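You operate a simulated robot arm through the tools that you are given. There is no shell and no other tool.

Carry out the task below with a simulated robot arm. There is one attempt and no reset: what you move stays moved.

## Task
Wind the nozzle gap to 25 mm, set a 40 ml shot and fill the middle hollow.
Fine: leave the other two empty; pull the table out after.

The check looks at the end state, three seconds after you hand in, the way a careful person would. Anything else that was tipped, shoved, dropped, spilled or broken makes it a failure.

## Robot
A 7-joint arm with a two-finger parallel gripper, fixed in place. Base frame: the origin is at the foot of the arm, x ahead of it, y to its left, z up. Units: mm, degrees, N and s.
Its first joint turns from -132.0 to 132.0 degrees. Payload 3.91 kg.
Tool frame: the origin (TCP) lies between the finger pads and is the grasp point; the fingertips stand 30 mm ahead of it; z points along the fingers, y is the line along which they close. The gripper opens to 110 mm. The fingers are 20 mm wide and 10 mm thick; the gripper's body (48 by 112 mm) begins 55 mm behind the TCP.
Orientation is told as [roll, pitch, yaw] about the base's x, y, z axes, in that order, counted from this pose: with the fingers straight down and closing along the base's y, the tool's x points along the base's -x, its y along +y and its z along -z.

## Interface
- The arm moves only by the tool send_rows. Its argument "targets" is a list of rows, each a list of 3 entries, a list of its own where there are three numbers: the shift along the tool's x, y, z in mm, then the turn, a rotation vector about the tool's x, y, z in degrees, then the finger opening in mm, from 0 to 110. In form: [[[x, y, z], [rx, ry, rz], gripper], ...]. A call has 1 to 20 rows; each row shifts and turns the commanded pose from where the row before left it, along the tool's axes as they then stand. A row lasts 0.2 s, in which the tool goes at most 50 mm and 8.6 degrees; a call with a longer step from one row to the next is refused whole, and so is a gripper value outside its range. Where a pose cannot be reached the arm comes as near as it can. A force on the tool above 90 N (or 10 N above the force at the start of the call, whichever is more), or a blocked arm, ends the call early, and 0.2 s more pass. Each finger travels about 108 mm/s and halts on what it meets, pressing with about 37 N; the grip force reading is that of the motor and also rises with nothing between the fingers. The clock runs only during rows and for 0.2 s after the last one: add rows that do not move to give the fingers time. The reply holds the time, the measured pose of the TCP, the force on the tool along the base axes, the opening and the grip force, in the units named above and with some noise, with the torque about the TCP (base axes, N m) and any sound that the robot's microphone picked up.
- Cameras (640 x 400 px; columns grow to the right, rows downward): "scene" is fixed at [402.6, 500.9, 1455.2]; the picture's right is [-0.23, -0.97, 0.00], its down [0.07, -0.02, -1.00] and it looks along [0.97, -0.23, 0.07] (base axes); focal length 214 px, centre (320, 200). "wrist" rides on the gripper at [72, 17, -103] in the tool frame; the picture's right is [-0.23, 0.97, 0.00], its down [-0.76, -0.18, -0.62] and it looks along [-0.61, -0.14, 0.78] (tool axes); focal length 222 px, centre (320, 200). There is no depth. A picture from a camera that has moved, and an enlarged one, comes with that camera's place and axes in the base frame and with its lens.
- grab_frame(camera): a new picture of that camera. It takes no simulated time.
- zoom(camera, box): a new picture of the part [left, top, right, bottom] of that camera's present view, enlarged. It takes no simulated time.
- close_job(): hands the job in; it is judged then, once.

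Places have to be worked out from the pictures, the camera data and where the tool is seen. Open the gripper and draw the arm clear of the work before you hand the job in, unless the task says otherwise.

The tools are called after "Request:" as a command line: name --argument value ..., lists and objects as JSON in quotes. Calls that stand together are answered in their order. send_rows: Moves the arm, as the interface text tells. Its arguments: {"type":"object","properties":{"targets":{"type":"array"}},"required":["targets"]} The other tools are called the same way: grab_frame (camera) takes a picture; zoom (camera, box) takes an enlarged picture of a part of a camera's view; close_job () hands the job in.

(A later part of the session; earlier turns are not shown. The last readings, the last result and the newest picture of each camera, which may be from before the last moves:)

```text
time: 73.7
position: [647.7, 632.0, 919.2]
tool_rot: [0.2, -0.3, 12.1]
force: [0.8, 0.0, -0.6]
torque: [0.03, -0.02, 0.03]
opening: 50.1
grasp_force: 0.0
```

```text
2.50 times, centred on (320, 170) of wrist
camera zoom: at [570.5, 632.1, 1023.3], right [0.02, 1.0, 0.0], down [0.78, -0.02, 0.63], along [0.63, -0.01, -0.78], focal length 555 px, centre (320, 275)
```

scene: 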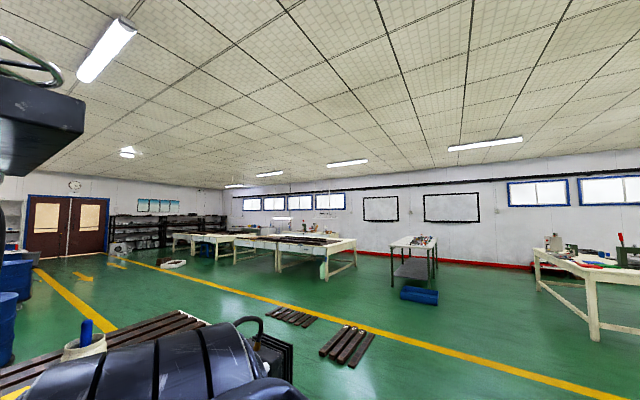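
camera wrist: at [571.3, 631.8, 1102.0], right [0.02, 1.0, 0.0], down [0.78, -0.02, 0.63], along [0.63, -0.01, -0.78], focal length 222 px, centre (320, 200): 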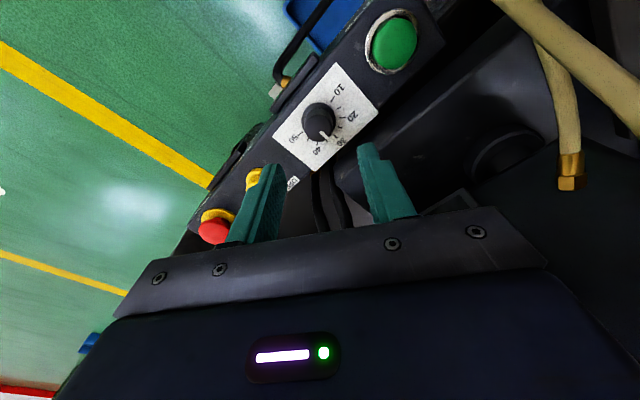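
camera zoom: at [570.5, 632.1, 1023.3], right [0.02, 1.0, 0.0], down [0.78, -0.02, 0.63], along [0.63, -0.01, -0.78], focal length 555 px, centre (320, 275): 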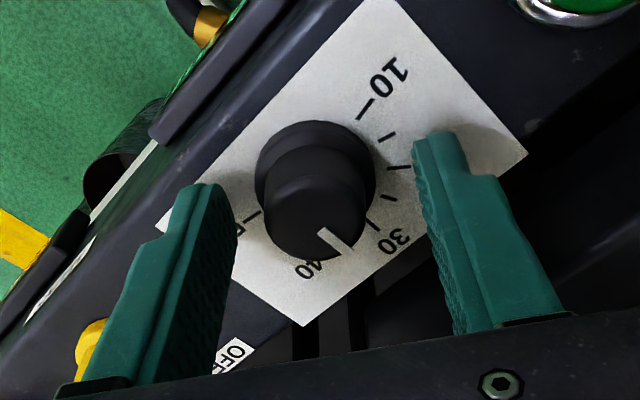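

The knob stands centred between the pads. I close on it and check the grip before turning.

Request:
send_rows --targets '[[[0, 0, 0], [0, 0, 0], 15], [[0, 0, 0], [0, 0, 0], 15], [[0, 0, 0], [0, 0, 0], 15]]'

Request:
zoom --camera "wrist" --box '[220, 90, 420, 250]'

```text
time: 74.5
position: [647.7, 629.7, 919.3]
tool_rot: [0.1, -0.3, 12.0]
force: [-1.3, -18.4, -2.8]
torque: [-0.66, 0.27, -0.01]
opening: 30.9
grasp_force: 44.7
```

```text
2.50 times, centred on (320, 170) of wrist
camera zoom: at [571.0, 631.1, 1023.4], right [0.02, 1.0, 0.0], down [0.78, -0.02, 0.62], along [0.62, -0.01, -0.78], focal length 555 px, centre (320, 275)
```

zoom: 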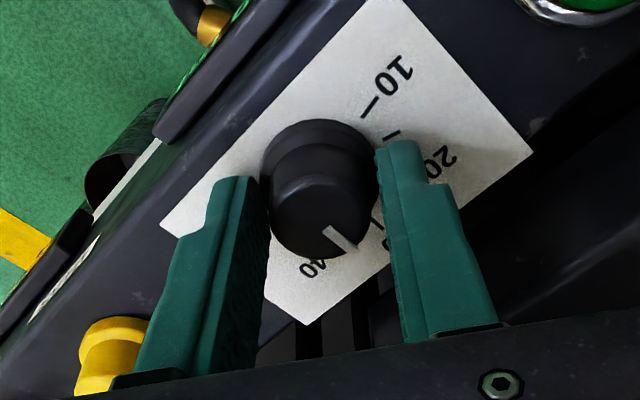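

Firm grip on the knob (30.9 mm). I take off the 2 mm side offset and turn clockwise by 49° toward 40.

Request:
send_rows --targets '[[[0, -2, 0], [0, 0, 0], 15], [[0, 0, 0], [0, 0, 8.17], 15], [[0, 0, 0], [0, 0, 8.17], 15], [[0, 0, 0], [0, 0, 8.17], 15], [[0, 0, 0], [0, 0, 8.17], 15], [[0, 0, 0], [0, 0, 8.17], 15], [[0, 0, 0], [0, 0, 8.17], 15], [[0, 0, 0], [0, 0, 0], 15]]'

Request:
grab_frame --camera "wrist"

Request:
zoom --camera "wrist" --box '[220, 90, 420, 250]'

```text
time: 76.3
position: [647.6, 629.5, 919.9]
tool_rot: [0.3, 0.0, -36.9]
force: [-13.1, -23.1, 9.8]
torque: [-0.93, 0.28, -0.03]
opening: 30.6
grasp_force: 45.3
```

```text
taken
camera wrist: at [597.6, 686.3, 1023.8], right [0.77, 0.64, 0.0], down [0.5, -0.6, 0.62], along [0.4, -0.47, -0.78], focal length 222 px, centre (320, 200)
```

wrist: 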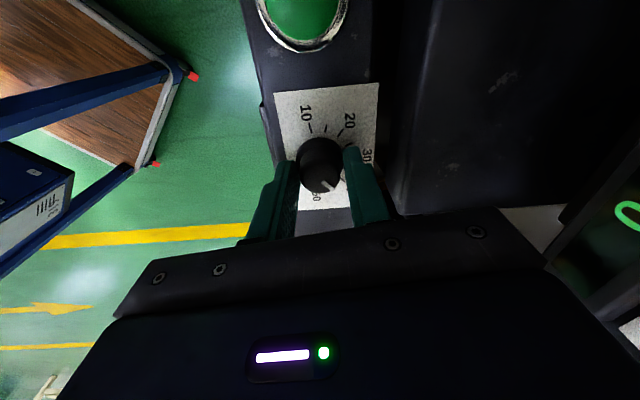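

```text
2.50 times, centred on (320, 170) of wrist
camera zoom: at [597.6, 686.3, 1023.8], right [0.77, 0.64, 0.0], down [0.5, -0.6, 0.62], along [0.4, -0.47, -0.78], focal length 555 px, centre (320, 275)
```

zoom: 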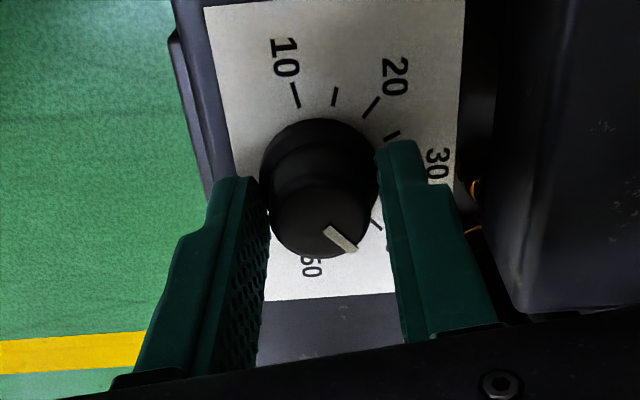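

The knob turned with the fingers (grip held at 30.6 mm). I release, rise 120 mm, and turn back so I can see the dial and the ml display.

Request:
send_rows --targets '[[[0, 0, 0], [0, 0, 0], 50], [[0, 0, 0], [0, 0, 0], 50], [[0, 0, -30], [0, 0, 0], 50], [[0, 0, -45], [0, 0, 0], 50], [[0, 0, -45], [0, 0, 0], 50], [[0, 0, 0], [0, 0, -8], 50], [[0, 0, 0], [0, 0, -8], 50], [[0, 0, 0], [0, 0, -8], 50], [[0, 0, 0], [0, 0, -8], 50], [[0, 0, 0], [0, 0, -8], 50], [[0, 0, 0], [0, 0, -8], 50], [[0, 0, 0], [0, 0, 0], 50]]'

Request:
grab_frame --camera "wrist"

Request:
zoom --camera "wrist" --box '[220, 60, 420, 220]'

```text
time: 78.9
position: [646.7, 631.1, 1039.7]
tool_rot: [0.2, -0.2, 11.2]
force: [0.4, 0.3, -1.1]
torque: [0.02, 0.0, 0.04]
opening: 50.0
grasp_force: 0.1
```

```text
taken
camera wrist: at [571.0, 632.1, 1143.1], right [0.03, 1.0, 0.0], down [0.78, -0.03, 0.63], along [0.62, -0.02, -0.78], focal length 222 px, centre (320, 200)
```

wrist: 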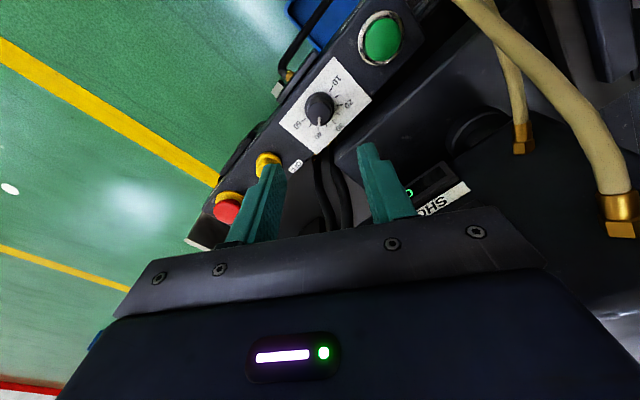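

```text
2.50 times, centred on (320, 140) of wrist
camera zoom: at [571.0, 632.1, 1143.1], right [0.03, 1.0, 0.0], down [0.78, -0.03, 0.63], along [0.62, -0.02, -0.78], focal length 555 px, centre (320, 350)
```

zoom: 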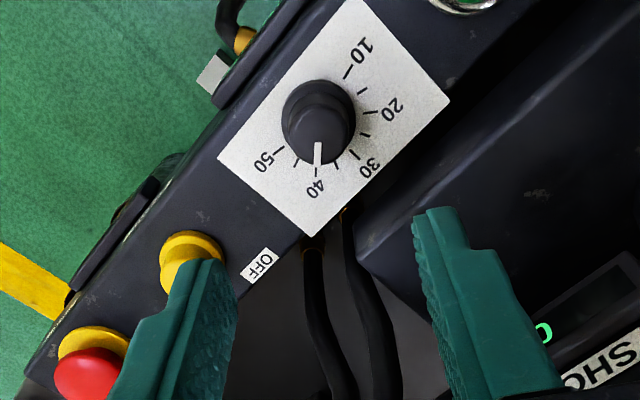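

The pointer stands on 40. I move back in front of the panel to read the ml display on its front face.

Request:
send_rows --targets '[[[26.5, -18.9, 0], [0, 0, 0], 50], [[26.5, -18.9, 0], [0, 0, 0], 50], [[26.5, -18.9, 0], [0, 0, 0], 50], [[0, 0, 0], [0, 0, -8.2], 50], [[0, 0, 0], [0, 0, -8.2], 50], [[0, 0, 0], [0, 0, -8.2], 50], [[0, 0, 0], [0, 0, -8.2], 50], [[0, 0, 0], [0, 0, 0], 50]]'

Request:
grab_frame --camera "wrist"

Request:
zoom --camera "wrist" --box '[220, 40, 440, 220]'

```text
time: 80.7
position: [579.7, 558.9, 1037.7]
tool_rot: [0.1, -0.4, 43.9]
force: [0.3, -0.2, -1.6]
torque: [-0.02, 0.01, 0.02]
opening: 50.0
grasp_force: 0.0
```

```text
taken
camera wrist: at [514.7, 520.7, 1141.8], right [-0.51, 0.86, 0.0], down [0.67, 0.4, 0.63], along [0.54, 0.32, -0.78], focal length 222 px, centre (320, 200)
```

wrist: 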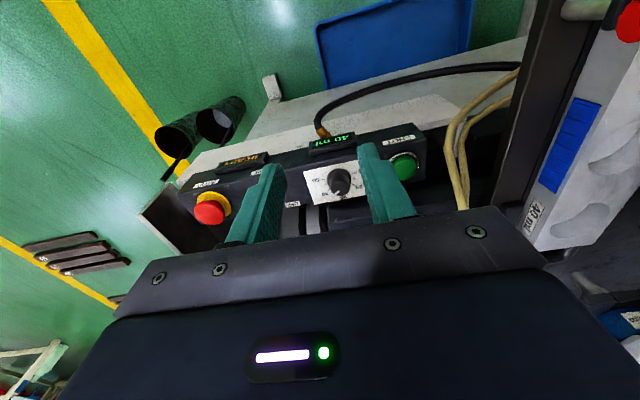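

```text
2.22 times, centred on (330, 130) of wrist
camera zoom: at [514.7, 520.7, 1141.8], right [-0.51, 0.86, 0.0], down [0.67, 0.4, 0.63], along [0.54, 0.32, -0.78], focal length 494 px, centre (298, 356)
```

zoom: 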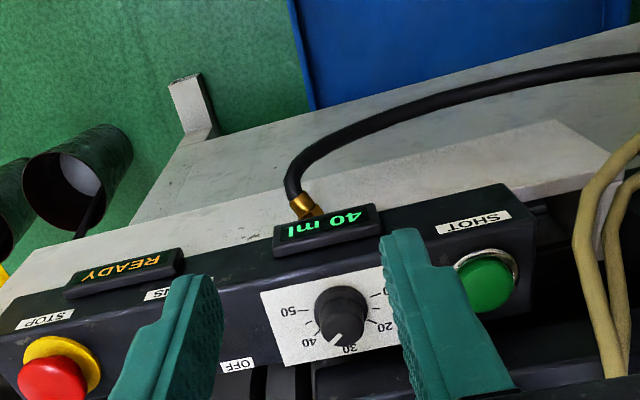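

The display reads "40 ml" and READY. Now I inspect the table, its blue handle and the red lever, moving back in front of it.

Request:
send_rows --targets '[[[0, 45, -15], [0, 0, 0], 50], [[0, 45, -15], [0, 0, 0], 50], [[0, 45, -15], [0, 0, 0], 50], [[20, 30, -10], [0, 0, 0], 50], [[20, 30, -10], [0, 0, 0], 50], [[0, 0, 0], [0, 0, 0], 50]]'

Request:
grab_frame --camera "wrist"

Request:
zoom --camera "wrist" --box '[220, 0, 480, 220]'

```text
time: 82.1
position: [415.4, 671.6, 1103.6]
tool_rot: [0.0, -0.1, 43.9]
force: [-0.1, -0.7, 0.1]
torque: [0.0, 0.01, -0.02]
opening: 50.2
grasp_force: 0.0
```

```text
taken
camera wrist: at [350.1, 633.3, 1207.6], right [-0.51, 0.86, 0.0], down [0.67, 0.4, 0.63], along [0.54, 0.32, -0.78], focal length 222 px, centre (320, 200)
```

wrist: 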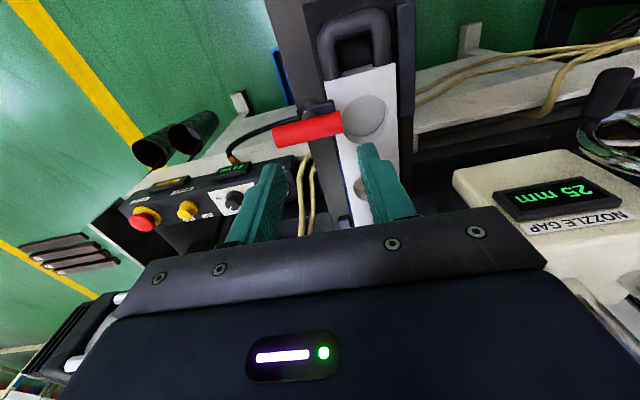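

```text
1.82 times, centred on (350, 110) of wrist
camera zoom: at [350.1, 633.3, 1207.6], right [-0.51, 0.86, 0.0], down [0.67, 0.4, 0.63], along [0.54, 0.32, -0.78], focal length 404 px, centre (266, 364)
```

zoom: 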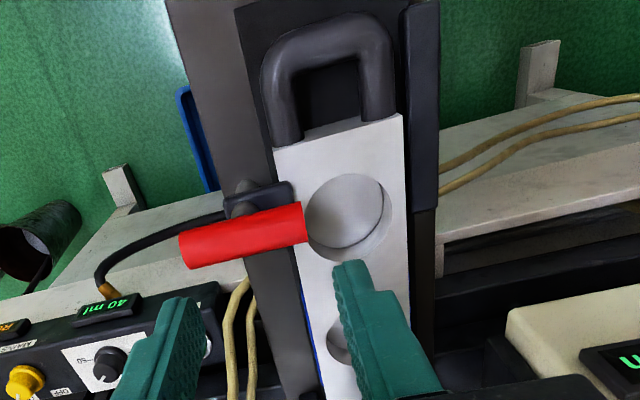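

Both settings are confirmed (25 mm, 40 ml). The red lever may lock the table or clamp the mould, so I move to look at it from the other side (yaw -46) before touching the table.

Request:
send_rows --targets '[[[20, 30, -30], [0, 0, 0], 50], [[20, 30, -30], [0, 0, 0], 50], [[20, 30, -30], [0, 0, 0], 50], [[0, 0, 0], [0, 0, 8.2], 50], [[0, 0, 0], [0, 0, 8.2], 50], [[0, 0, 0], [0, 0, 8.2], 50], [[0, 0, 0], [0, 0, 8.2], 50], [[0, 0, 0], [0, 0, 8.2], 50], [[0, 0, 0], [0, 0, 8.2], 50], [[0, 0, 0], [0, 0, 8.2], 50], [[0, 0, 0], [0, 0, 8.2], 50], [[0, 0, 0], [0, 0, 8.2], 50], [[0, 0, 0], [0, 0, 8.2], 50], [[0, 0, 0], [0, 0, 8.2], 50], [[0, 0, 0], [0, 0, 0], 50]]'

Request:
grab_frame --camera "wrist"

```text
time: 85.3
position: [308.9, 694.4, 1194.5]
tool_rot: [0.2, 0.0, -46.4]
force: [0.6, 0.2, 0.1]
torque: [-0.02, 0.03, 0.02]
opening: 49.9
grasp_force: 0.1
```

```text
taken
camera wrist: at [270.0, 757.4, 1297.9], right [0.86, 0.51, 0.0], down [0.4, -0.68, 0.62], along [0.32, -0.53, -0.78], focal length 222 px, centre (320, 200)
```

wrist: 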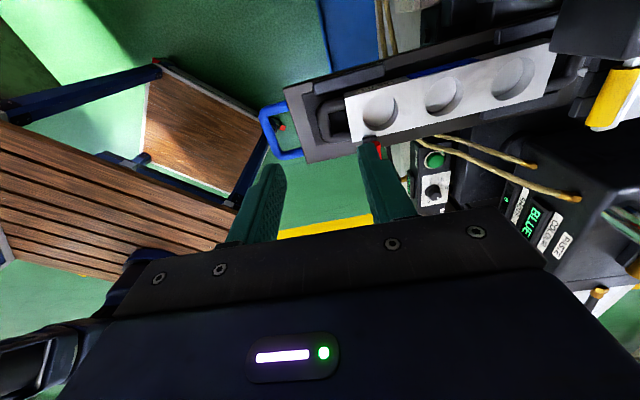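

The lever is hidden behind a finger. I shift 60 mm along the table direction so it appears between the fingers, then zoom.

Request:
send_rows --targets '[[[0, 30, 15], [0, 0, 0], 80], [[0, 30, 15], [0, 0, 0], 80], [[0, 0, 0], [0, 0, 0], 80]]'

Request:
grab_frame --camera "wrist"

Request:
zoom --camera "wrist" --box '[220, 80, 420, 220]'

```text
time: 86.1
position: [353.1, 736.3, 1161.8]
tool_rot: [0.3, -0.1, -46.3]
force: [-0.1, 0.8, -0.1]
torque: [0.03, 0.02, 0.04]
opening: 80.1
grasp_force: 0.2
```

```text
taken
camera wrist: at [314.5, 799.7, 1266.4], right [0.86, 0.51, 0.0], down [0.4, -0.68, 0.62], along [0.32, -0.53, -0.78], focal length 222 px, centre (320, 200)
```

wrist: 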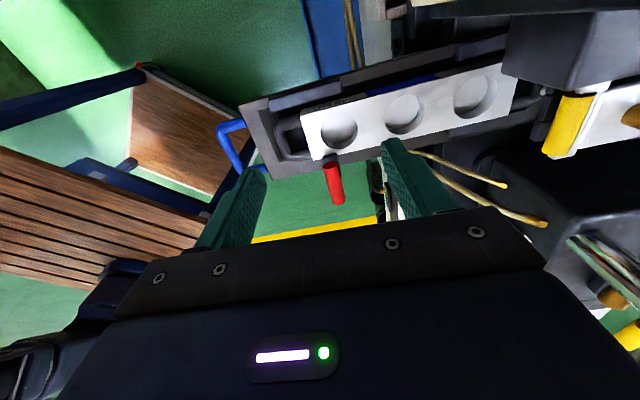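

```text
2.86 times, centred on (320, 150) of wrist
camera zoom: at [314.5, 799.7, 1266.4], right [0.86, 0.51, 0.0], down [0.4, -0.68, 0.62], along [0.32, -0.53, -0.78], focal length 635 px, centre (320, 343)
```

zoom: 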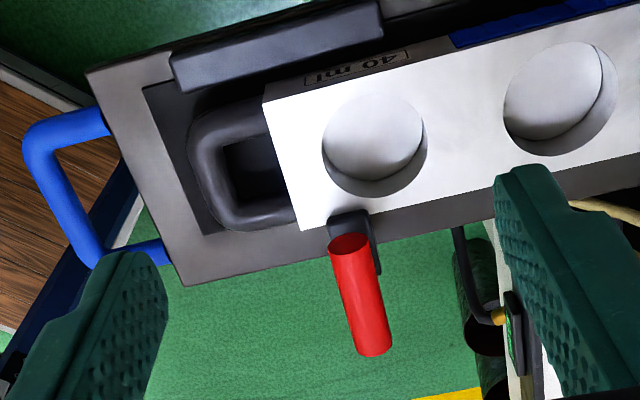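

The red lever is a clamp on the table's edge holding the mould, with nothing beneath it, so I leave it alone. I refine: front hollow about (393, 714), middle about (455, 775), top z about 971; now I look at the nozzle.

Request:
zoom --camera "wrist" --box '[420, 0, 640, 180]'

Request:
zoom --camera "wrist" --box '[180, 80, 380, 220]'

```text
2.22 times, centred on (530, 90) of wrist
camera zoom: at [314.5, 799.7, 1266.4], right [0.86, 0.51, 0.0], down [0.4, -0.68, 0.62], along [0.32, -0.53, -0.78], focal length 494 px, centre (-147, 444)
```

zoom: 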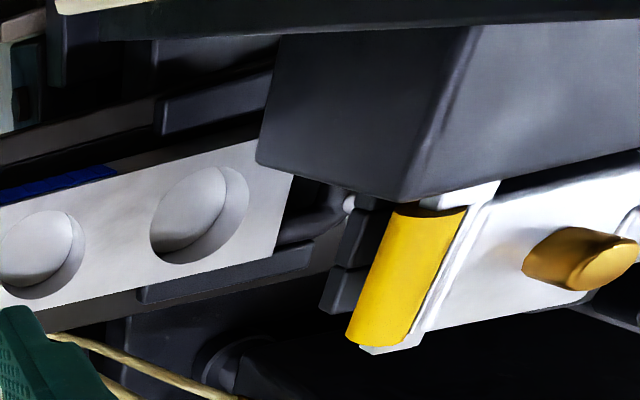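

```text
2.86 times, centred on (280, 150) of wrist
camera zoom: at [314.5, 799.7, 1266.4], right [0.86, 0.51, 0.0], down [0.4, -0.68, 0.62], along [0.32, -0.53, -0.78], focal length 635 px, centre (434, 343)
```

zoom: 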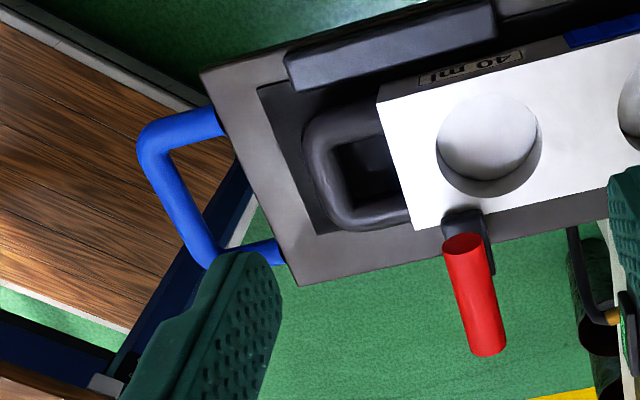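

The nozzle tip is at about (564, 880), so the middle hollow needs about 151 mm of push. The blue handle's bar is at about (270, 589, 941), and my present yaw closes across it; I go above it.

Request:
send_rows --targets '[[[-8.1, -27, 20.3], [0, 0, 0], 60], [[-8.1, -27, 20.3], [0, 0, 0], 60], [[-8.1, -27, 20.3], [0, 0, 0], 60], [[-8.1, -27, 20.3], [0, 0, 0], 60], [[-8.1, -27, 20.3], [0, 0, 0], 60], [[-8.1, -27, 20.3], [0, 0, 0], 60], [[0, 0, 0], [0, 0, 0], 60]]'

Request:
grab_frame --camera "wrist"

Request:
zoom --camera "wrist" --box '[220, 60, 420, 220]'

```text
time: 87.7
position: [269.2, 590.5, 1041.2]
tool_rot: [0.2, 0.0, -46.2]
force: [-0.2, 0.9, 0.0]
torque: [0.01, 0.02, 0.01]
opening: 59.8
grasp_force: 0.1
```

```text
taken
camera wrist: at [230.1, 654.2, 1144.9], right [0.86, 0.51, 0.0], down [0.4, -0.68, 0.62], along [0.32, -0.53, -0.78], focal length 222 px, centre (320, 200)
```

wrist: 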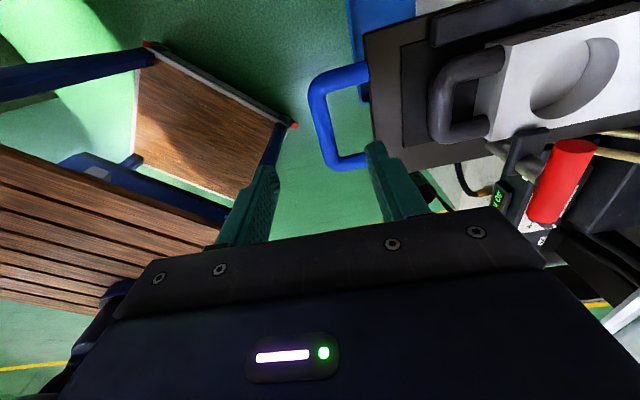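

```text
2.50 times, centred on (320, 140) of wrist
camera zoom: at [230.1, 654.2, 1144.9], right [0.86, 0.51, 0.0], down [0.4, -0.68, 0.62], along [0.32, -0.53, -0.78], focal length 555 px, centre (320, 350)
```

zoom: 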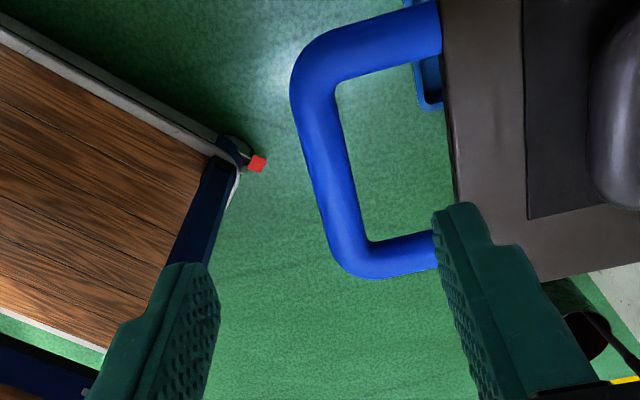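

The handle bar lies exactly under the finger axis. I narrow to 44 mm, descend 84 mm so one finger goes inside the loop, and check.

Request:
send_rows --targets '[[[0, 0, 0], [0, 0, 0], 44], [[0, 0, 21], [0, 0, 0], 44], [[0, 0, 21], [0, 0, 0], 44], [[0, 0, 21], [0, 0, 0], 44], [[0, 0, 21], [0, 0, 0], 44], [[0, 0, 0], [0, 0, 0], 44]]'

Request:
zoom --camera "wrist" --box '[220, 80, 420, 240]'

```text
time: 89.1
position: [270.8, 590.9, 957.6]
tool_rot: [0.2, 0.1, -46.3]
force: [0.4, -0.1, 0.3]
torque: [0.05, 0.02, 0.02]
opening: 43.9
grasp_force: 0.0
```

```text
2.50 times, centred on (320, 160) of wrist
camera zoom: at [231.0, 653.4, 1061.9], right [0.86, 0.51, 0.0], down [0.4, -0.68, 0.62], along [0.32, -0.53, -0.78], focal length 555 px, centre (320, 300)
```

zoom: 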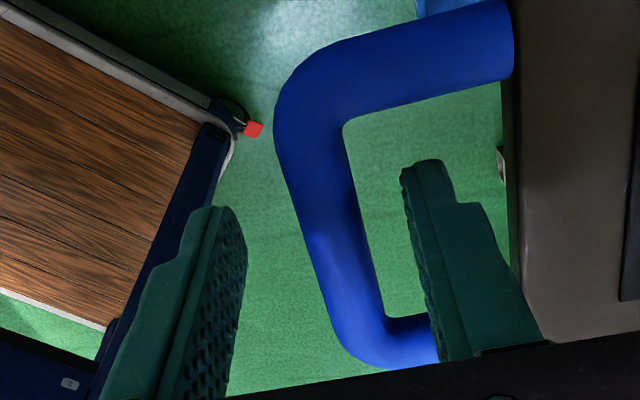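

The finger is inside the loop, clear of the table edge. I close on the bar.

Request:
send_rows --targets '[[[0, 0, 0], [0, 0, 0], 5], [[0, 0, 0], [0, 0, 0], 5], [[0, 0, 0], [0, 0, 0], 5], [[0, 0, 0], [0, 0, 0], 5]]'

Request:
zoom --camera "wrist" --box '[220, 80, 420, 240]'

```text
time: 90.1
position: [270.8, 589.6, 958.3]
tool_rot: [0.2, 0.1, -46.3]
force: [0.6, -4.0, -1.3]
torque: [-0.2, -0.13, 0.93]
opening: 16.2
grasp_force: 45.0
```

```text
2.50 times, centred on (320, 160) of wrist
camera zoom: at [231.0, 653.3, 1062.0], right [0.86, 0.51, 0.0], down [0.4, -0.68, 0.62], along [0.32, -0.53, -0.78], focal length 555 px, centre (320, 300)
```

zoom: 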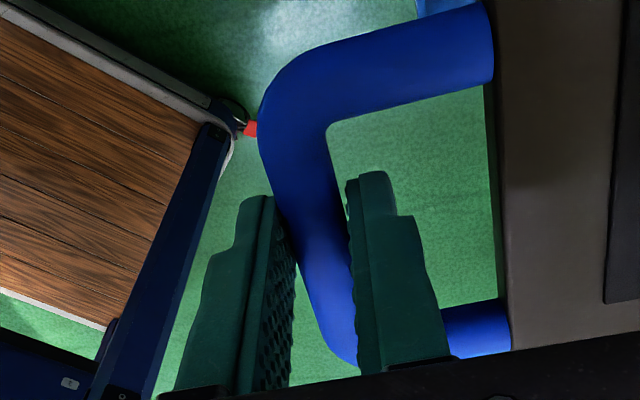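

Gripped on the bar (16 mm); the table slid a few mm easily, so it is free. I push it in 100 mm along its slide direction, watching force and sounds.

Request:
send_rows --targets '[[[0.2, 10, 0], [0, 0, 0], 5], [[0.23, 20, 0], [0, 0, 0], 5], [[0.23, 20, 0], [0, 0, 0], 5], [[0.23, 20, 0], [0, 0, 0], 5], [[0.23, 20, 0], [0, 0, 0], 5], [[0.2, 10, 0], [0, 0, 0], 5], [[0, 0, 0], [0, 0, 0], 5]]'

Request:
grab_frame --camera "wrist"

```text
time: 91.7
position: [339.9, 660.9, 958.8]
tool_rot: [0.3, 0.1, -46.2]
force: [-2.9, 8.4, 1.6]
torque: [0.43, 0.33, 0.93]
opening: 16.3
grasp_force: 44.4
```

```text
taken
camera wrist: at [301.0, 723.2, 1062.1], right [0.86, 0.51, 0.0], down [0.4, -0.68, 0.62], along [0.32, -0.53, -0.78], focal length 222 px, centre (320, 200)
```

wrist: 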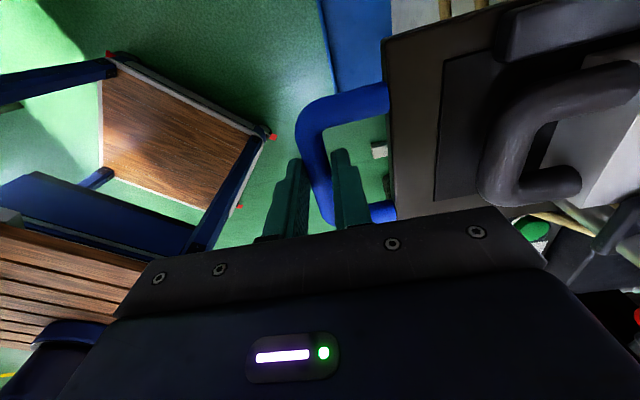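

The table follows smoothly with about 9 N, no clicks or snags. I push another 45 mm, then stop to check the alignment.

Request:
send_rows --targets '[[[0.2, 15, 0], [0, 0, 0], 5], [[0.2, 15, 0], [0, 0, 0], 5], [[0.2, 15, 0], [0, 0, 0], 5], [[0, 0, 0], [0, 0, 0], 5]]'

Request:
grab_frame --camera "wrist"

Request:
grab_frame --camera "scene"

```text
time: 92.7
position: [372.9, 693.3, 957.7]
tool_rot: [0.2, 0.1, -46.2]
force: [-16.3, 22.0, 11.7]
torque: [0.18, 0.07, 0.96]
opening: 16.4
grasp_force: 44.7
```

```text
taken
camera wrist: at [333.7, 755.7, 1062.1], right [0.86, 0.51, 0.0], down [0.4, -0.68, 0.62], along [0.32, -0.53, -0.78], focal length 222 px, centre (320, 200)
```

wrist: 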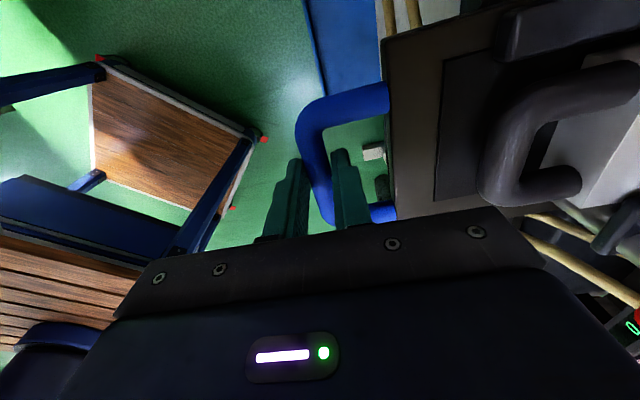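

```text
taken
```

scene: 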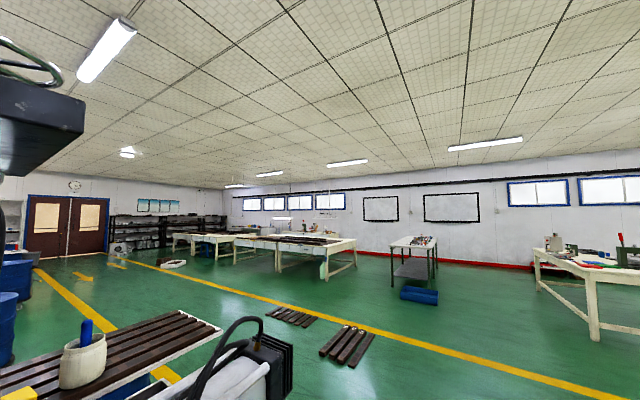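

Pushed 145 mm in total; by my estimate about 9 mm remain. I release, rise straight up and view the nozzle over the hollow from the side.

Request:
send_rows --targets '[[[0, 0, 0], [0, 0, 0], 44], [[0, 0, 0], [0, 0, 0], 44], [[0, 0, -25], [0, 0, 0], 44], [[0, 0, -45], [0, 0, 0], 44], [[0, 0, -45], [0, 0, 0], 44], [[0, 0, -45], [0, 0, 0], 44], [[22, 8, -22], [0, 0, 0], 44], [[22, 8, -22], [0, 0, 0], 44], [[0, 0, 0], [0, 0, 0], 44]]'

Request:
grab_frame --camera "wrist"

Request:
zoom --camera "wrist" --box '[420, 0, 640, 180]'

```text
time: 94.7
position: [354.1, 733.3, 1161.6]
tool_rot: [0.3, 0.0, -46.3]
force: [0.4, -0.3, -0.4]
torque: [-0.01, 0.04, 0.0]
opening: 43.7
grasp_force: 0.0
```

```text
taken
camera wrist: at [314.8, 796.8, 1266.2], right [0.86, 0.51, 0.0], down [0.4, -0.68, 0.62], along [0.32, -0.53, -0.78], focal length 222 px, centre (320, 200)
```

wrist: 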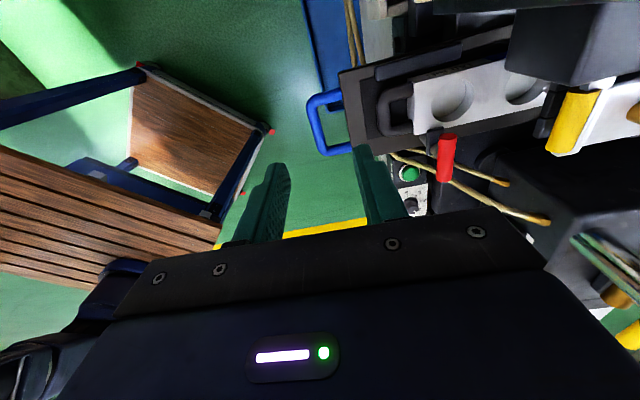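

```text
2.22 times, centred on (530, 90) of wrist
camera zoom: at [314.8, 796.8, 1266.2], right [0.86, 0.51, 0.0], down [0.4, -0.68, 0.62], along [0.32, -0.53, -0.78], focal length 494 px, centre (-147, 444)
```

zoom: 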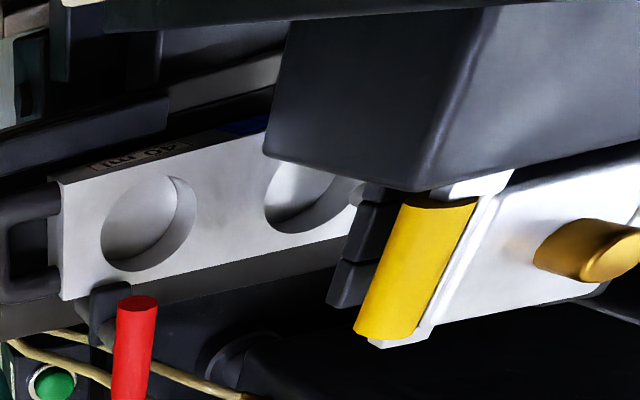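

The middle hollow now lies near (558, 874), close beneath the head. I zoom further on the nozzle tip.

Request:
zoom --camera "wrist" --box '[520, 60, 620, 130]'

```text
5.71 times, centred on (570, 95) of wrist
camera zoom: at [314.8, 796.8, 1266.2], right [0.86, 0.51, 0.0], down [0.4, -0.68, 0.62], along [0.32, -0.53, -0.78], focal length 1269 px, centre (-1109, 800)
```

zoom: 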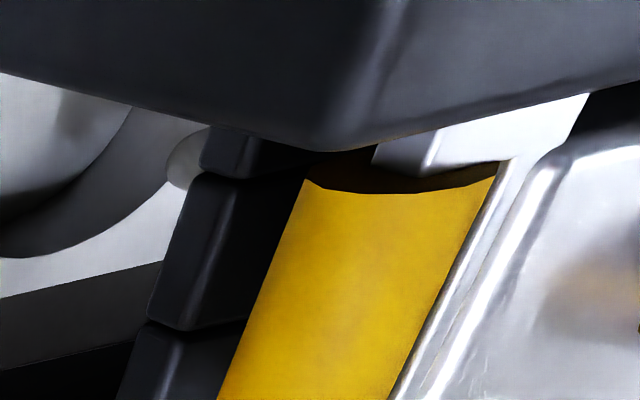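

The nozzle tip seems about 5-8 mm further in than the hollow centre. I take a second, front view (yaw 44, tilted) to verify before the final small push.

Request:
send_rows --targets '[[[-28.4, -15.2, -12.7], [0, 0, 0], 110], [[-28.4, -15.2, -12.7], [0, 0, 0], 110], [[-28.4, -15.2, -12.7], [0, 0, 0], 110], [[0, 0, 0], [0, 0, -8.2], 110], [[0, 0, 0], [0, 0, -8.2], 110], [[0, 0, 0], [0, 0, -8.2], 110], [[0, 0, 0], [0, 0, -8.2], 110], [[0, 0, 0], [0, 0, -8.2], 110], [[0, 0, 0], [0, 0, -8.2], 110], [[0, 0, 0], [0, 0, -8.2], 110], [[0, 0, 0], [0, 0, -8.2], 110], [[0, 0, 0], [0, 0, -8.2], 110], [[0, 0, 0], [0, 0, -8.2], 110], [[0, 0, 0], [0, 0, -8.2], 110], [[0, 0, 0], [0, -7.33, 0], 110], [[0, 0, 0], [0, -7.33, 0], 110], [[0, 0, 0], [0, -7.33, 0], 110], [[0, 0, 0], [0, 0, 0], 110]]'

Request:
grab_frame --camera "wrist"

Request:
zoom --camera "wrist" --box '[280, 90, 440, 210]'

```text
time: 98.5
position: [380.3, 641.0, 1199.9]
tool_rot: [0.0, -22.3, 43.8]
force: [0.2, -0.2, 0.0]
torque: [0.01, 0.0, 0.04]
opening: 110.3
grasp_force: 0.0
```

```text
taken
camera wrist: at [291.6, 578.1, 1269.0], right [-0.52, 0.85, 0.09], down [0.46, 0.2, 0.87], along [0.72, 0.49, -0.49], focal length 222 px, centre (320, 200)
```

wrist: 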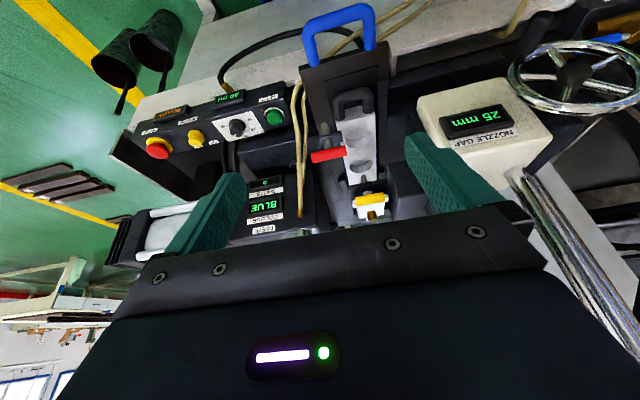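

```text
3.33 times, centred on (360, 150) of wrist
camera zoom: at [291.6, 578.1, 1269.0], right [-0.52, 0.85, 0.09], down [0.46, 0.2, 0.87], along [0.72, 0.49, -0.49], focal length 740 px, centre (187, 367)
```

zoom: 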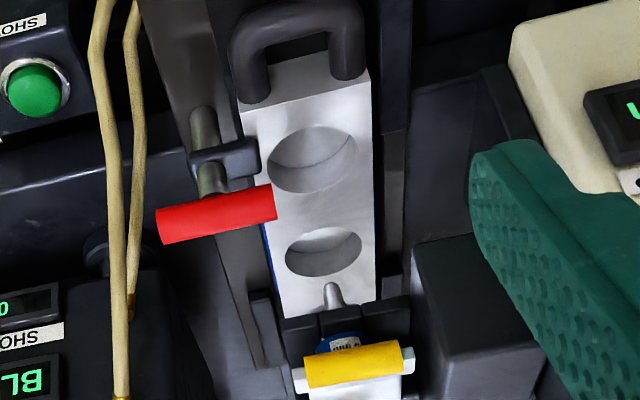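

From the front the nozzle tip stands over the middle hollow within about 3 mm, laterally within 1 mm. I go back to the handle for a final push of about 3 mm; first to a point above it.

Request:
send_rows --targets '[[[0, 0, 0], [0, 7.43, 0], 44], [[0, 0, 0], [0, 7.43, 0], 44], [[0, 0, 0], [0, 7.43, 0], 44], [[0, 0, 0], [0, 0, 8.19], 44], [[0, 0, 0], [0, 0, 8.19], 44], [[0, 0, 0], [0, 0, 8.19], 44], [[0, 0, 0], [0, 0, 8.19], 44], [[0, 0, 0], [0, 0, 8.19], 44], [[0, 0, 0], [0, 0, 8.19], 44], [[0, 0, 0], [0, 0, 8.19], 44], [[0, 0, 0], [0, 0, 8.19], 44], [[0, 0, 0], [0, 0, 8.19], 44], [[0, 0, 0], [0, 0, 8.19], 44], [[0, 0, 0], [0, 0, 8.19], 44], [[10.8, 8.6, 35], [0, 0, 0], 44], [[10.8, 8.6, 35], [0, 0, 0], 44], [[10.8, 8.6, 35], [0, 0, 0], 44], [[10.8, 8.6, 35], [0, 0, 0], 44], [[0, 0, 0], [0, 0, 0], 44]]'

Request:
zoom --camera "wrist" --box '[220, 60, 420, 220]'

```text
time: 102.5
position: [374.9, 692.2, 1061.5]
tool_rot: [0.0, 0.0, -46.2]
force: [-0.7, 0.2, 0.1]
torque: [-0.05, -0.01, -0.04]
opening: 44.1
grasp_force: 0.0
```

```text
2.50 times, centred on (320, 140) of wrist
camera zoom: at [336.5, 757.7, 1164.3], right [0.86, 0.51, 0.0], down [0.4, -0.67, 0.62], along [0.32, -0.54, -0.78], focal length 555 px, centre (320, 350)
```

zoom: 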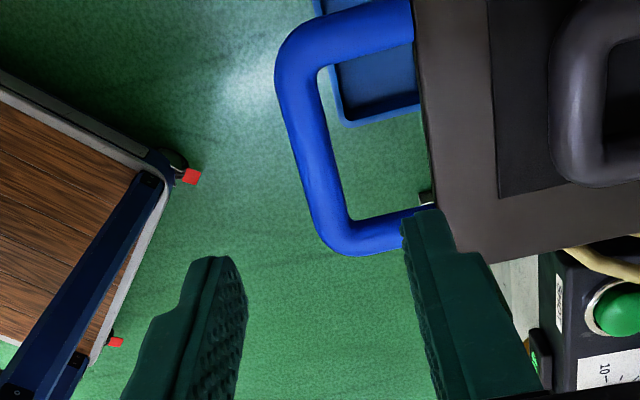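

The bar lies about 3-4 mm behind the finger centre, which suits the small push. I narrow to 38 mm, shift 2 mm in, descend around the bar and close.

Request:
send_rows --targets '[[[0, 2, 0], [0, 0, 0], 38], [[0, 0, 25], [0, 0, 0], 38], [[0, 0, 26], [0, 0, 0], 38], [[0, 0, 26], [0, 0, 0], 38], [[0, 0, 26], [0, 0, 0], 38], [[0, 0, 0], [0, 0, 0], 38]]'

Request:
zoom --camera "wrist" --box '[220, 80, 420, 240]'

```text
time: 103.9
position: [379.1, 696.3, 956.5]
tool_rot: [0.0, 0.0, -46.2]
force: [0.3, -0.3, 0.1]
torque: [-0.03, -0.01, -0.01]
opening: 38.1
grasp_force: 0.1
```

```text
2.50 times, centred on (320, 160) of wrist
camera zoom: at [339.1, 758.8, 1060.4], right [0.86, 0.51, 0.0], down [0.4, -0.67, 0.62], along [0.32, -0.54, -0.78], focal length 555 px, centre (320, 300)
```

zoom: 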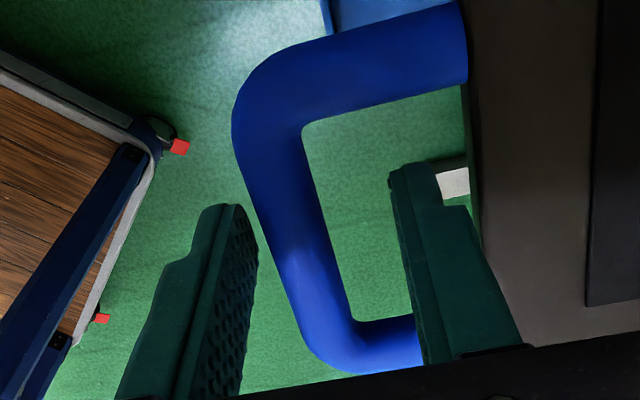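

Closing here would push it about 6.8 mm; I want about 4, so I shift back 2.5 mm and close.

Request:
send_rows --targets '[[[0, -2.5, 0], [0, 0, 0], 38], [[0, 0, 0], [0, 0, 0], 5], [[0, 0, 0], [0, 0, 0], 5], [[0, 0, 0], [0, 0, 0], 5]]'

Request:
zoom --camera "wrist" --box '[220, 80, 420, 240]'

```text
time: 104.9
position: [376.1, 694.0, 958.5]
tool_rot: [0.0, -0.1, -46.3]
force: [-0.6, 0.1, -1.5]
torque: [-0.01, 0.02, 0.93]
opening: 16.2
grasp_force: 45.2
```

```text
2.50 times, centred on (320, 160) of wrist
camera zoom: at [337.1, 757.1, 1060.6], right [0.86, 0.51, 0.0], down [0.4, -0.67, 0.62], along [0.32, -0.54, -0.78], focal length 555 px, centre (320, 300)
```

zoom: 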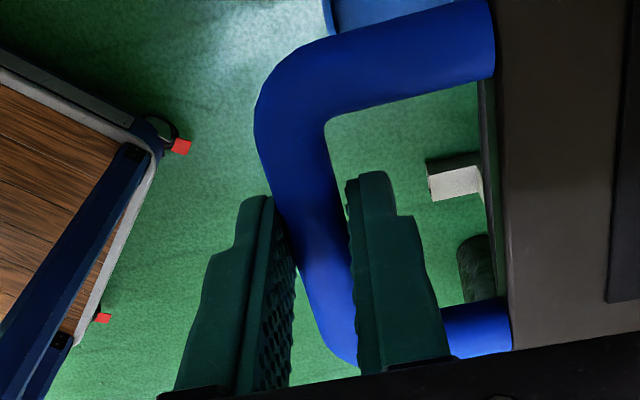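

Table nudged in by about 3-4 mm. I release, rise, and return to the front view to verify the alignment.

Request:
send_rows --targets '[[[0, 0, 0], [0, 0, 0], 44], [[0, 0, 0], [0, 0, 0], 44], [[0, 0, -30], [0, 0, 0], 44], [[0, 0, -45], [0, 0, 0], 44], [[0, 0, -45], [0, 0, 0], 44], [[-13, -12, -40], [0, 0, 0], 44], [[-13, -12, -40], [0, 0, 0], 80], [[-13, -12, -40], [0, 0, 0], 110], [[0, 0, 0], [0, 0, 0], 110]]'

Request:
send_rows --targets '[[[0, 0, 0], [0, 0, -8.2], 110], [[0, 0, 0], [0, 0, -8.2], 110], [[0, 0, 0], [0, 0, -8.2], 110], [[0, 0, 0], [0, 0, -8.2], 110], [[0, 0, 0], [0, 0, -8.2], 110], [[0, 0, 0], [0, 0, -8.2], 110], [[0, 0, 0], [0, 0, -8.2], 110], [[0, 0, 0], [0, 0, -8.2], 110], [[0, 0, 0], [0, 0, -8.2], 110], [[0, 0, 0], [0, 0, -8.2], 110], [[0, 0, 0], [0, 0, -8.2], 110], [[0, 0, 0], [0, -7.33, 0], 110], [[0, 0, 0], [0, -7.33, 0], 110], [[0, 0, 0], [0, -7.33, 0], 110], [[0, 0, 0], [0, 0, 0], 110]]'

Request:
grab_frame --camera "wrist"

Request:
zoom --camera "wrist" --box '[280, 90, 440, 210]'

```text
time: 106.9
position: [377.9, 641.8, 1198.0]
tool_rot: [-0.1, 0.1, -46.2]
force: [0.0, -1.1, -0.9]
torque: [-0.04, 0.01, 0.02]
opening: 109.8
grasp_force: 0.0
```

```text
time: 110.1
position: [377.6, 640.8, 1196.9]
tool_rot: [0.0, -22.0, 44.0]
force: [-0.5, -0.6, 0.3]
torque: [0.02, -0.02, -0.01]
opening: 110.1
grasp_force: 0.1
```

```text
taken
camera wrist: at [288.0, 578.9, 1265.9], right [-0.52, 0.85, 0.09], down [0.46, 0.2, 0.86], along [0.71, 0.49, -0.5], focal length 222 px, centre (320, 200)
```

wrist: 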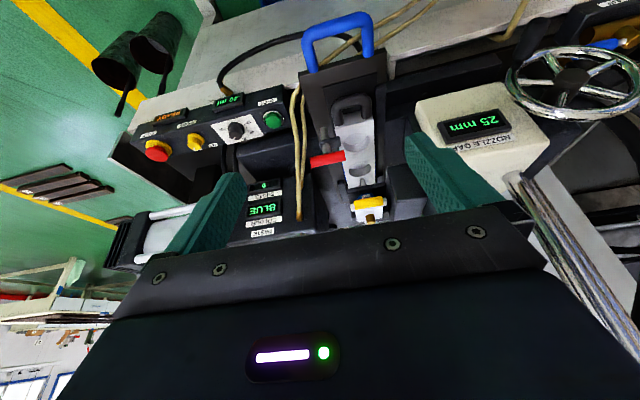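

```text
3.33 times, centred on (360, 150) of wrist
camera zoom: at [288.0, 578.9, 1265.9], right [-0.52, 0.85, 0.09], down [0.46, 0.2, 0.86], along [0.71, 0.49, -0.5], focal length 740 px, centre (187, 367)
```

zoom: 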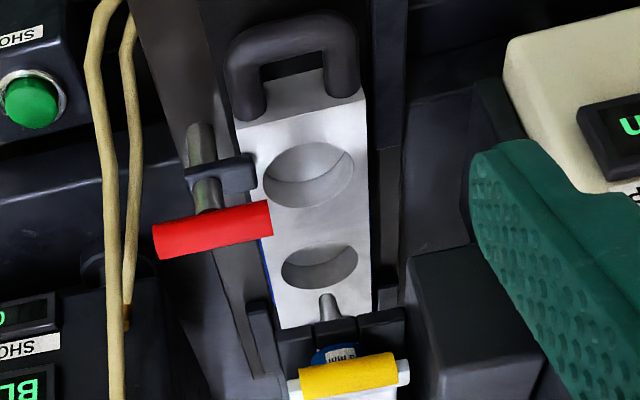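

The nozzle tip and the middle hollow now agree within about 3 mm, well inside the 50 mm hollow. I read the panel status and the shot counter before pressing.

Request:
zoom --camera "wrist" --box '[120, 70, 320, 230]'

Request:
zoom --camera "wrist" --box '[410, 80, 540, 170]'

```text
2.50 times, centred on (220, 150) of wrist
camera zoom: at [288.0, 578.9, 1265.9], right [-0.52, 0.85, 0.09], down [0.46, 0.2, 0.86], along [0.71, 0.49, -0.5], focal length 555 px, centre (570, 325)
```

zoom: 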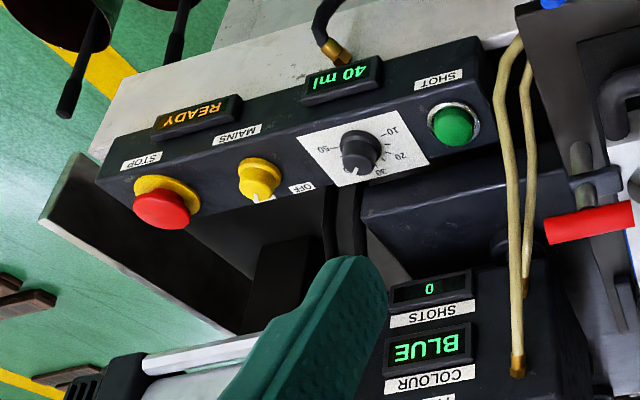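

```text
4.44 times, centred on (475, 125) of wrist
camera zoom: at [288.0, 578.9, 1265.9], right [-0.52, 0.85, 0.09], down [0.46, 0.2, 0.86], along [0.71, 0.49, -0.5], focal length 987 px, centre (-369, 533)
```

zoom: 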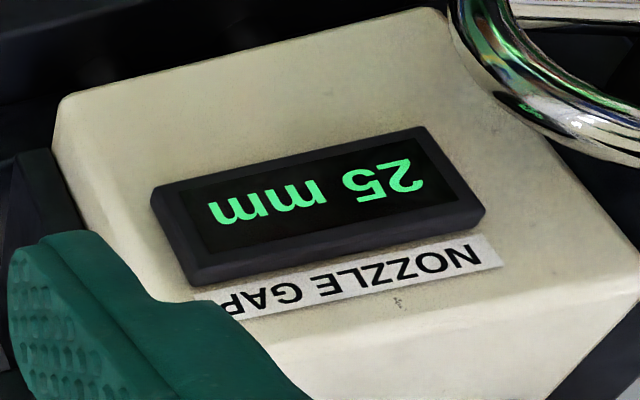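

Everything is set: READY, 40 ml, gap 25 mm, shots 0. I approach the SHOT button (top at about (582, 687, 895)) tilted and with closed fingers, so the gripper body leans away from the hoses on its far side.

Request:
send_rows --targets '[[[-7.3, -15.9, 33.7], [0, 0, 0], 60], [[-7.3, -15.9, 33.7], [0, 0, 0], 20], [[-7.3, -15.9, 33.7], [0, 0, 0], 0], [[-7.3, -15.9, 33.7], [0, 0, 0], 0], [[-7.3, -15.9, 33.7], [0, 0, 0], 0], [[-7.3, -15.9, 33.7], [0, 0, 0], 0], [[-7.3, -15.9, 33.7], [0, 0, 0], 0], [[0, 0, 0], [0, 0, 0], 0], [[0, 0, 0], [0, 0, 0], 0]]'

Request:
grab_frame --camera "wrist"

Request:
zoom --camera "wrist" --box '[220, 80, 420, 240]'

```text
time: 112.1
position: [553.9, 655.8, 996.8]
tool_rot: [0.0, -21.8, 44.0]
force: [-0.1, 0.0, 0.4]
torque: [-0.01, -0.01, 0.0]
opening: 0.0
grasp_force: 36.9
```

```text
taken
camera wrist: at [464.8, 593.8, 1066.1], right [-0.52, 0.85, 0.09], down [0.46, 0.2, 0.86], along [0.71, 0.49, -0.5], focal length 222 px, centre (320, 200)
```

wrist: 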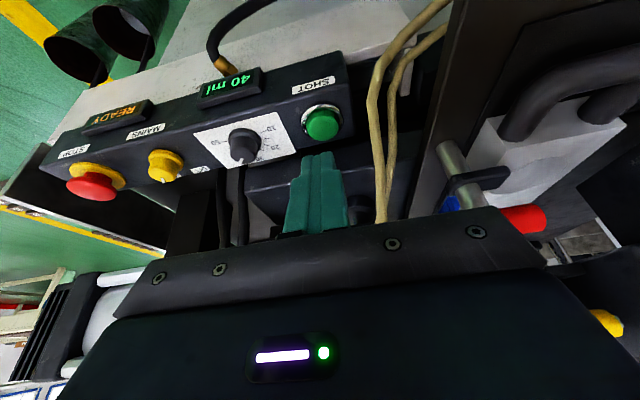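

```text
2.50 times, centred on (320, 160) of wrist
camera zoom: at [464.8, 593.8, 1066.1], right [-0.52, 0.85, 0.09], down [0.46, 0.2, 0.86], along [0.71, 0.49, -0.5], focal length 555 px, centre (320, 300)
```

zoom: 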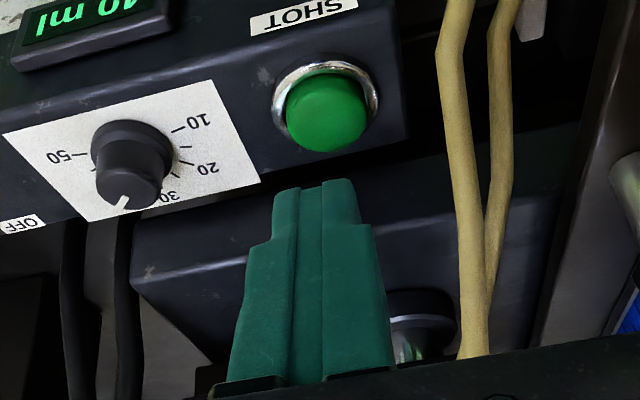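

The finger axis points at the button within about 3 mm, and the hoses stay about 15 mm clear of the body. I advance 60 mm, leaving about 20 mm to contact.

Request:
send_rows --targets '[[[0, 0, 20], [0, 0, 0], 0], [[0, 0, 20], [0, 0, 0], 0], [[0, 0, 20], [0, 0, 0], 0], [[0, 0, 0], [0, 0, 0], 0]]'

Request:
grab_frame --camera "wrist"

Request:
zoom --camera "wrist" --box '[220, 80, 420, 240]'

```text
time: 113.1
position: [568.0, 670.9, 941.4]
tool_rot: [0.1, -21.9, 44.0]
force: [-0.5, 0.2, -0.1]
torque: [-0.02, 0.0, -0.01]
opening: 0.2
grasp_force: 37.4
```

```text
taken
camera wrist: at [479.0, 609.2, 1009.8], right [-0.52, 0.85, 0.09], down [0.46, 0.2, 0.86], along [0.71, 0.49, -0.5], focal length 222 px, centre (320, 200)
```

wrist: 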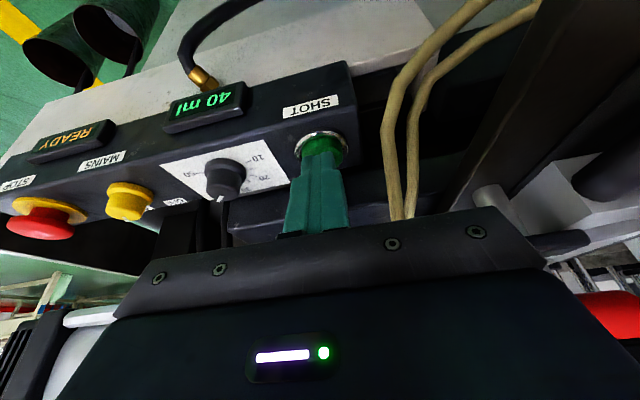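

```text
2.50 times, centred on (320, 160) of wrist
camera zoom: at [479.0, 609.2, 1009.8], right [-0.52, 0.85, 0.09], down [0.46, 0.2, 0.86], along [0.71, 0.49, -0.5], focal length 555 px, centre (320, 300)
```

zoom: 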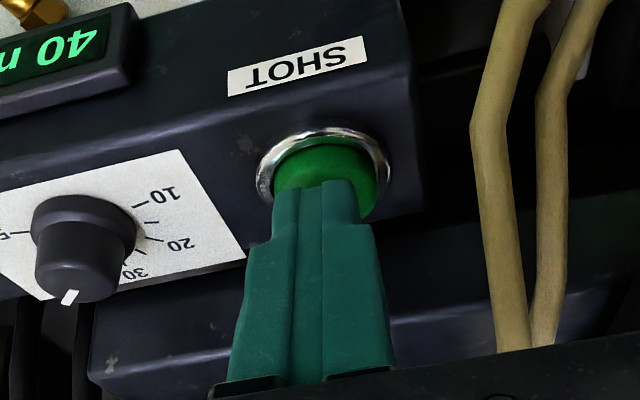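

Fingertips are about 15-20 mm from the button and on target. I advance in small steps and watch the force.

Request:
send_rows --targets '[[[0, 0, 5], [0, 0, 0], 0], [[0, 0, 5], [0, 0, 0], 0], [[0, 0, 4], [0, 0, 0], 0], [[0, 0, 0], [0, 0, 0], 0]]'

Request:
zoom --camera "wrist" --box '[220, 80, 420, 240]'

```text
time: 114.1
position: [571.9, 674.4, 929.3]
tool_rot: [0.0, -21.9, 44.0]
force: [0.1, -0.9, 1.1]
torque: [0.05, 0.0, -0.05]
opening: 0.2
grasp_force: 36.8
```

```text
2.50 times, centred on (320, 160) of wrist
camera zoom: at [482.7, 612.7, 997.9], right [-0.52, 0.85, 0.09], down [0.46, 0.2, 0.86], along [0.71, 0.49, -0.5], focal length 555 px, centre (320, 300)
```

zoom: 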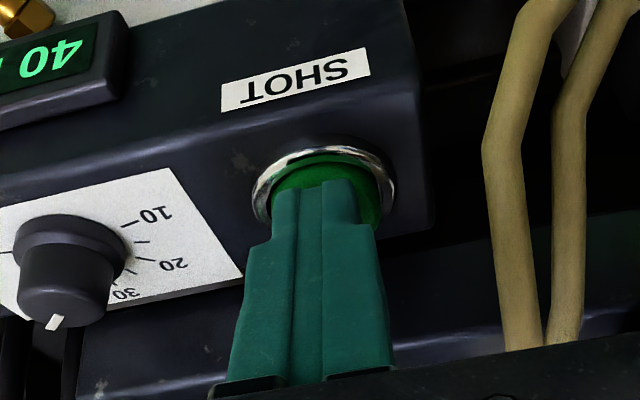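

No contact yet (tip about 6 mm above). I continue in 2 mm steps to press.

Request:
send_rows --targets '[[[0, 0, 2], [0, 0, 0], 0], [[0, 0, 2], [0, 0, 0], 0], [[0, 0, 2], [0, 0, 0], 0], [[0, 0, 2], [0, 0, 0], 0], [[0, 0, 0], [0, 0, 0], 0]]'

Request:
zoom --camera "wrist" --box '[220, 80, 420, 240]'

```text
time: 115.3
position: [572.9, 676.4, 922.5]
tool_rot: [0.0, -22.0, 44.0]
force: [-5.3, -4.4, 9.7]
torque: [-0.08, 0.14, 0.02]
opening: 0.2
grasp_force: 37.2
heard: click
```

```text
2.50 times, centred on (320, 160) of wrist
camera zoom: at [483.5, 614.7, 990.9], right [-0.52, 0.85, 0.09], down [0.46, 0.2, 0.86], along [0.71, 0.49, -0.5], focal length 555 px, centre (320, 300)
```

zoom: 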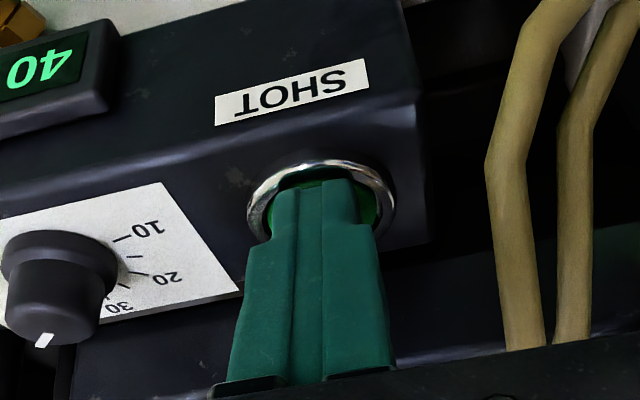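

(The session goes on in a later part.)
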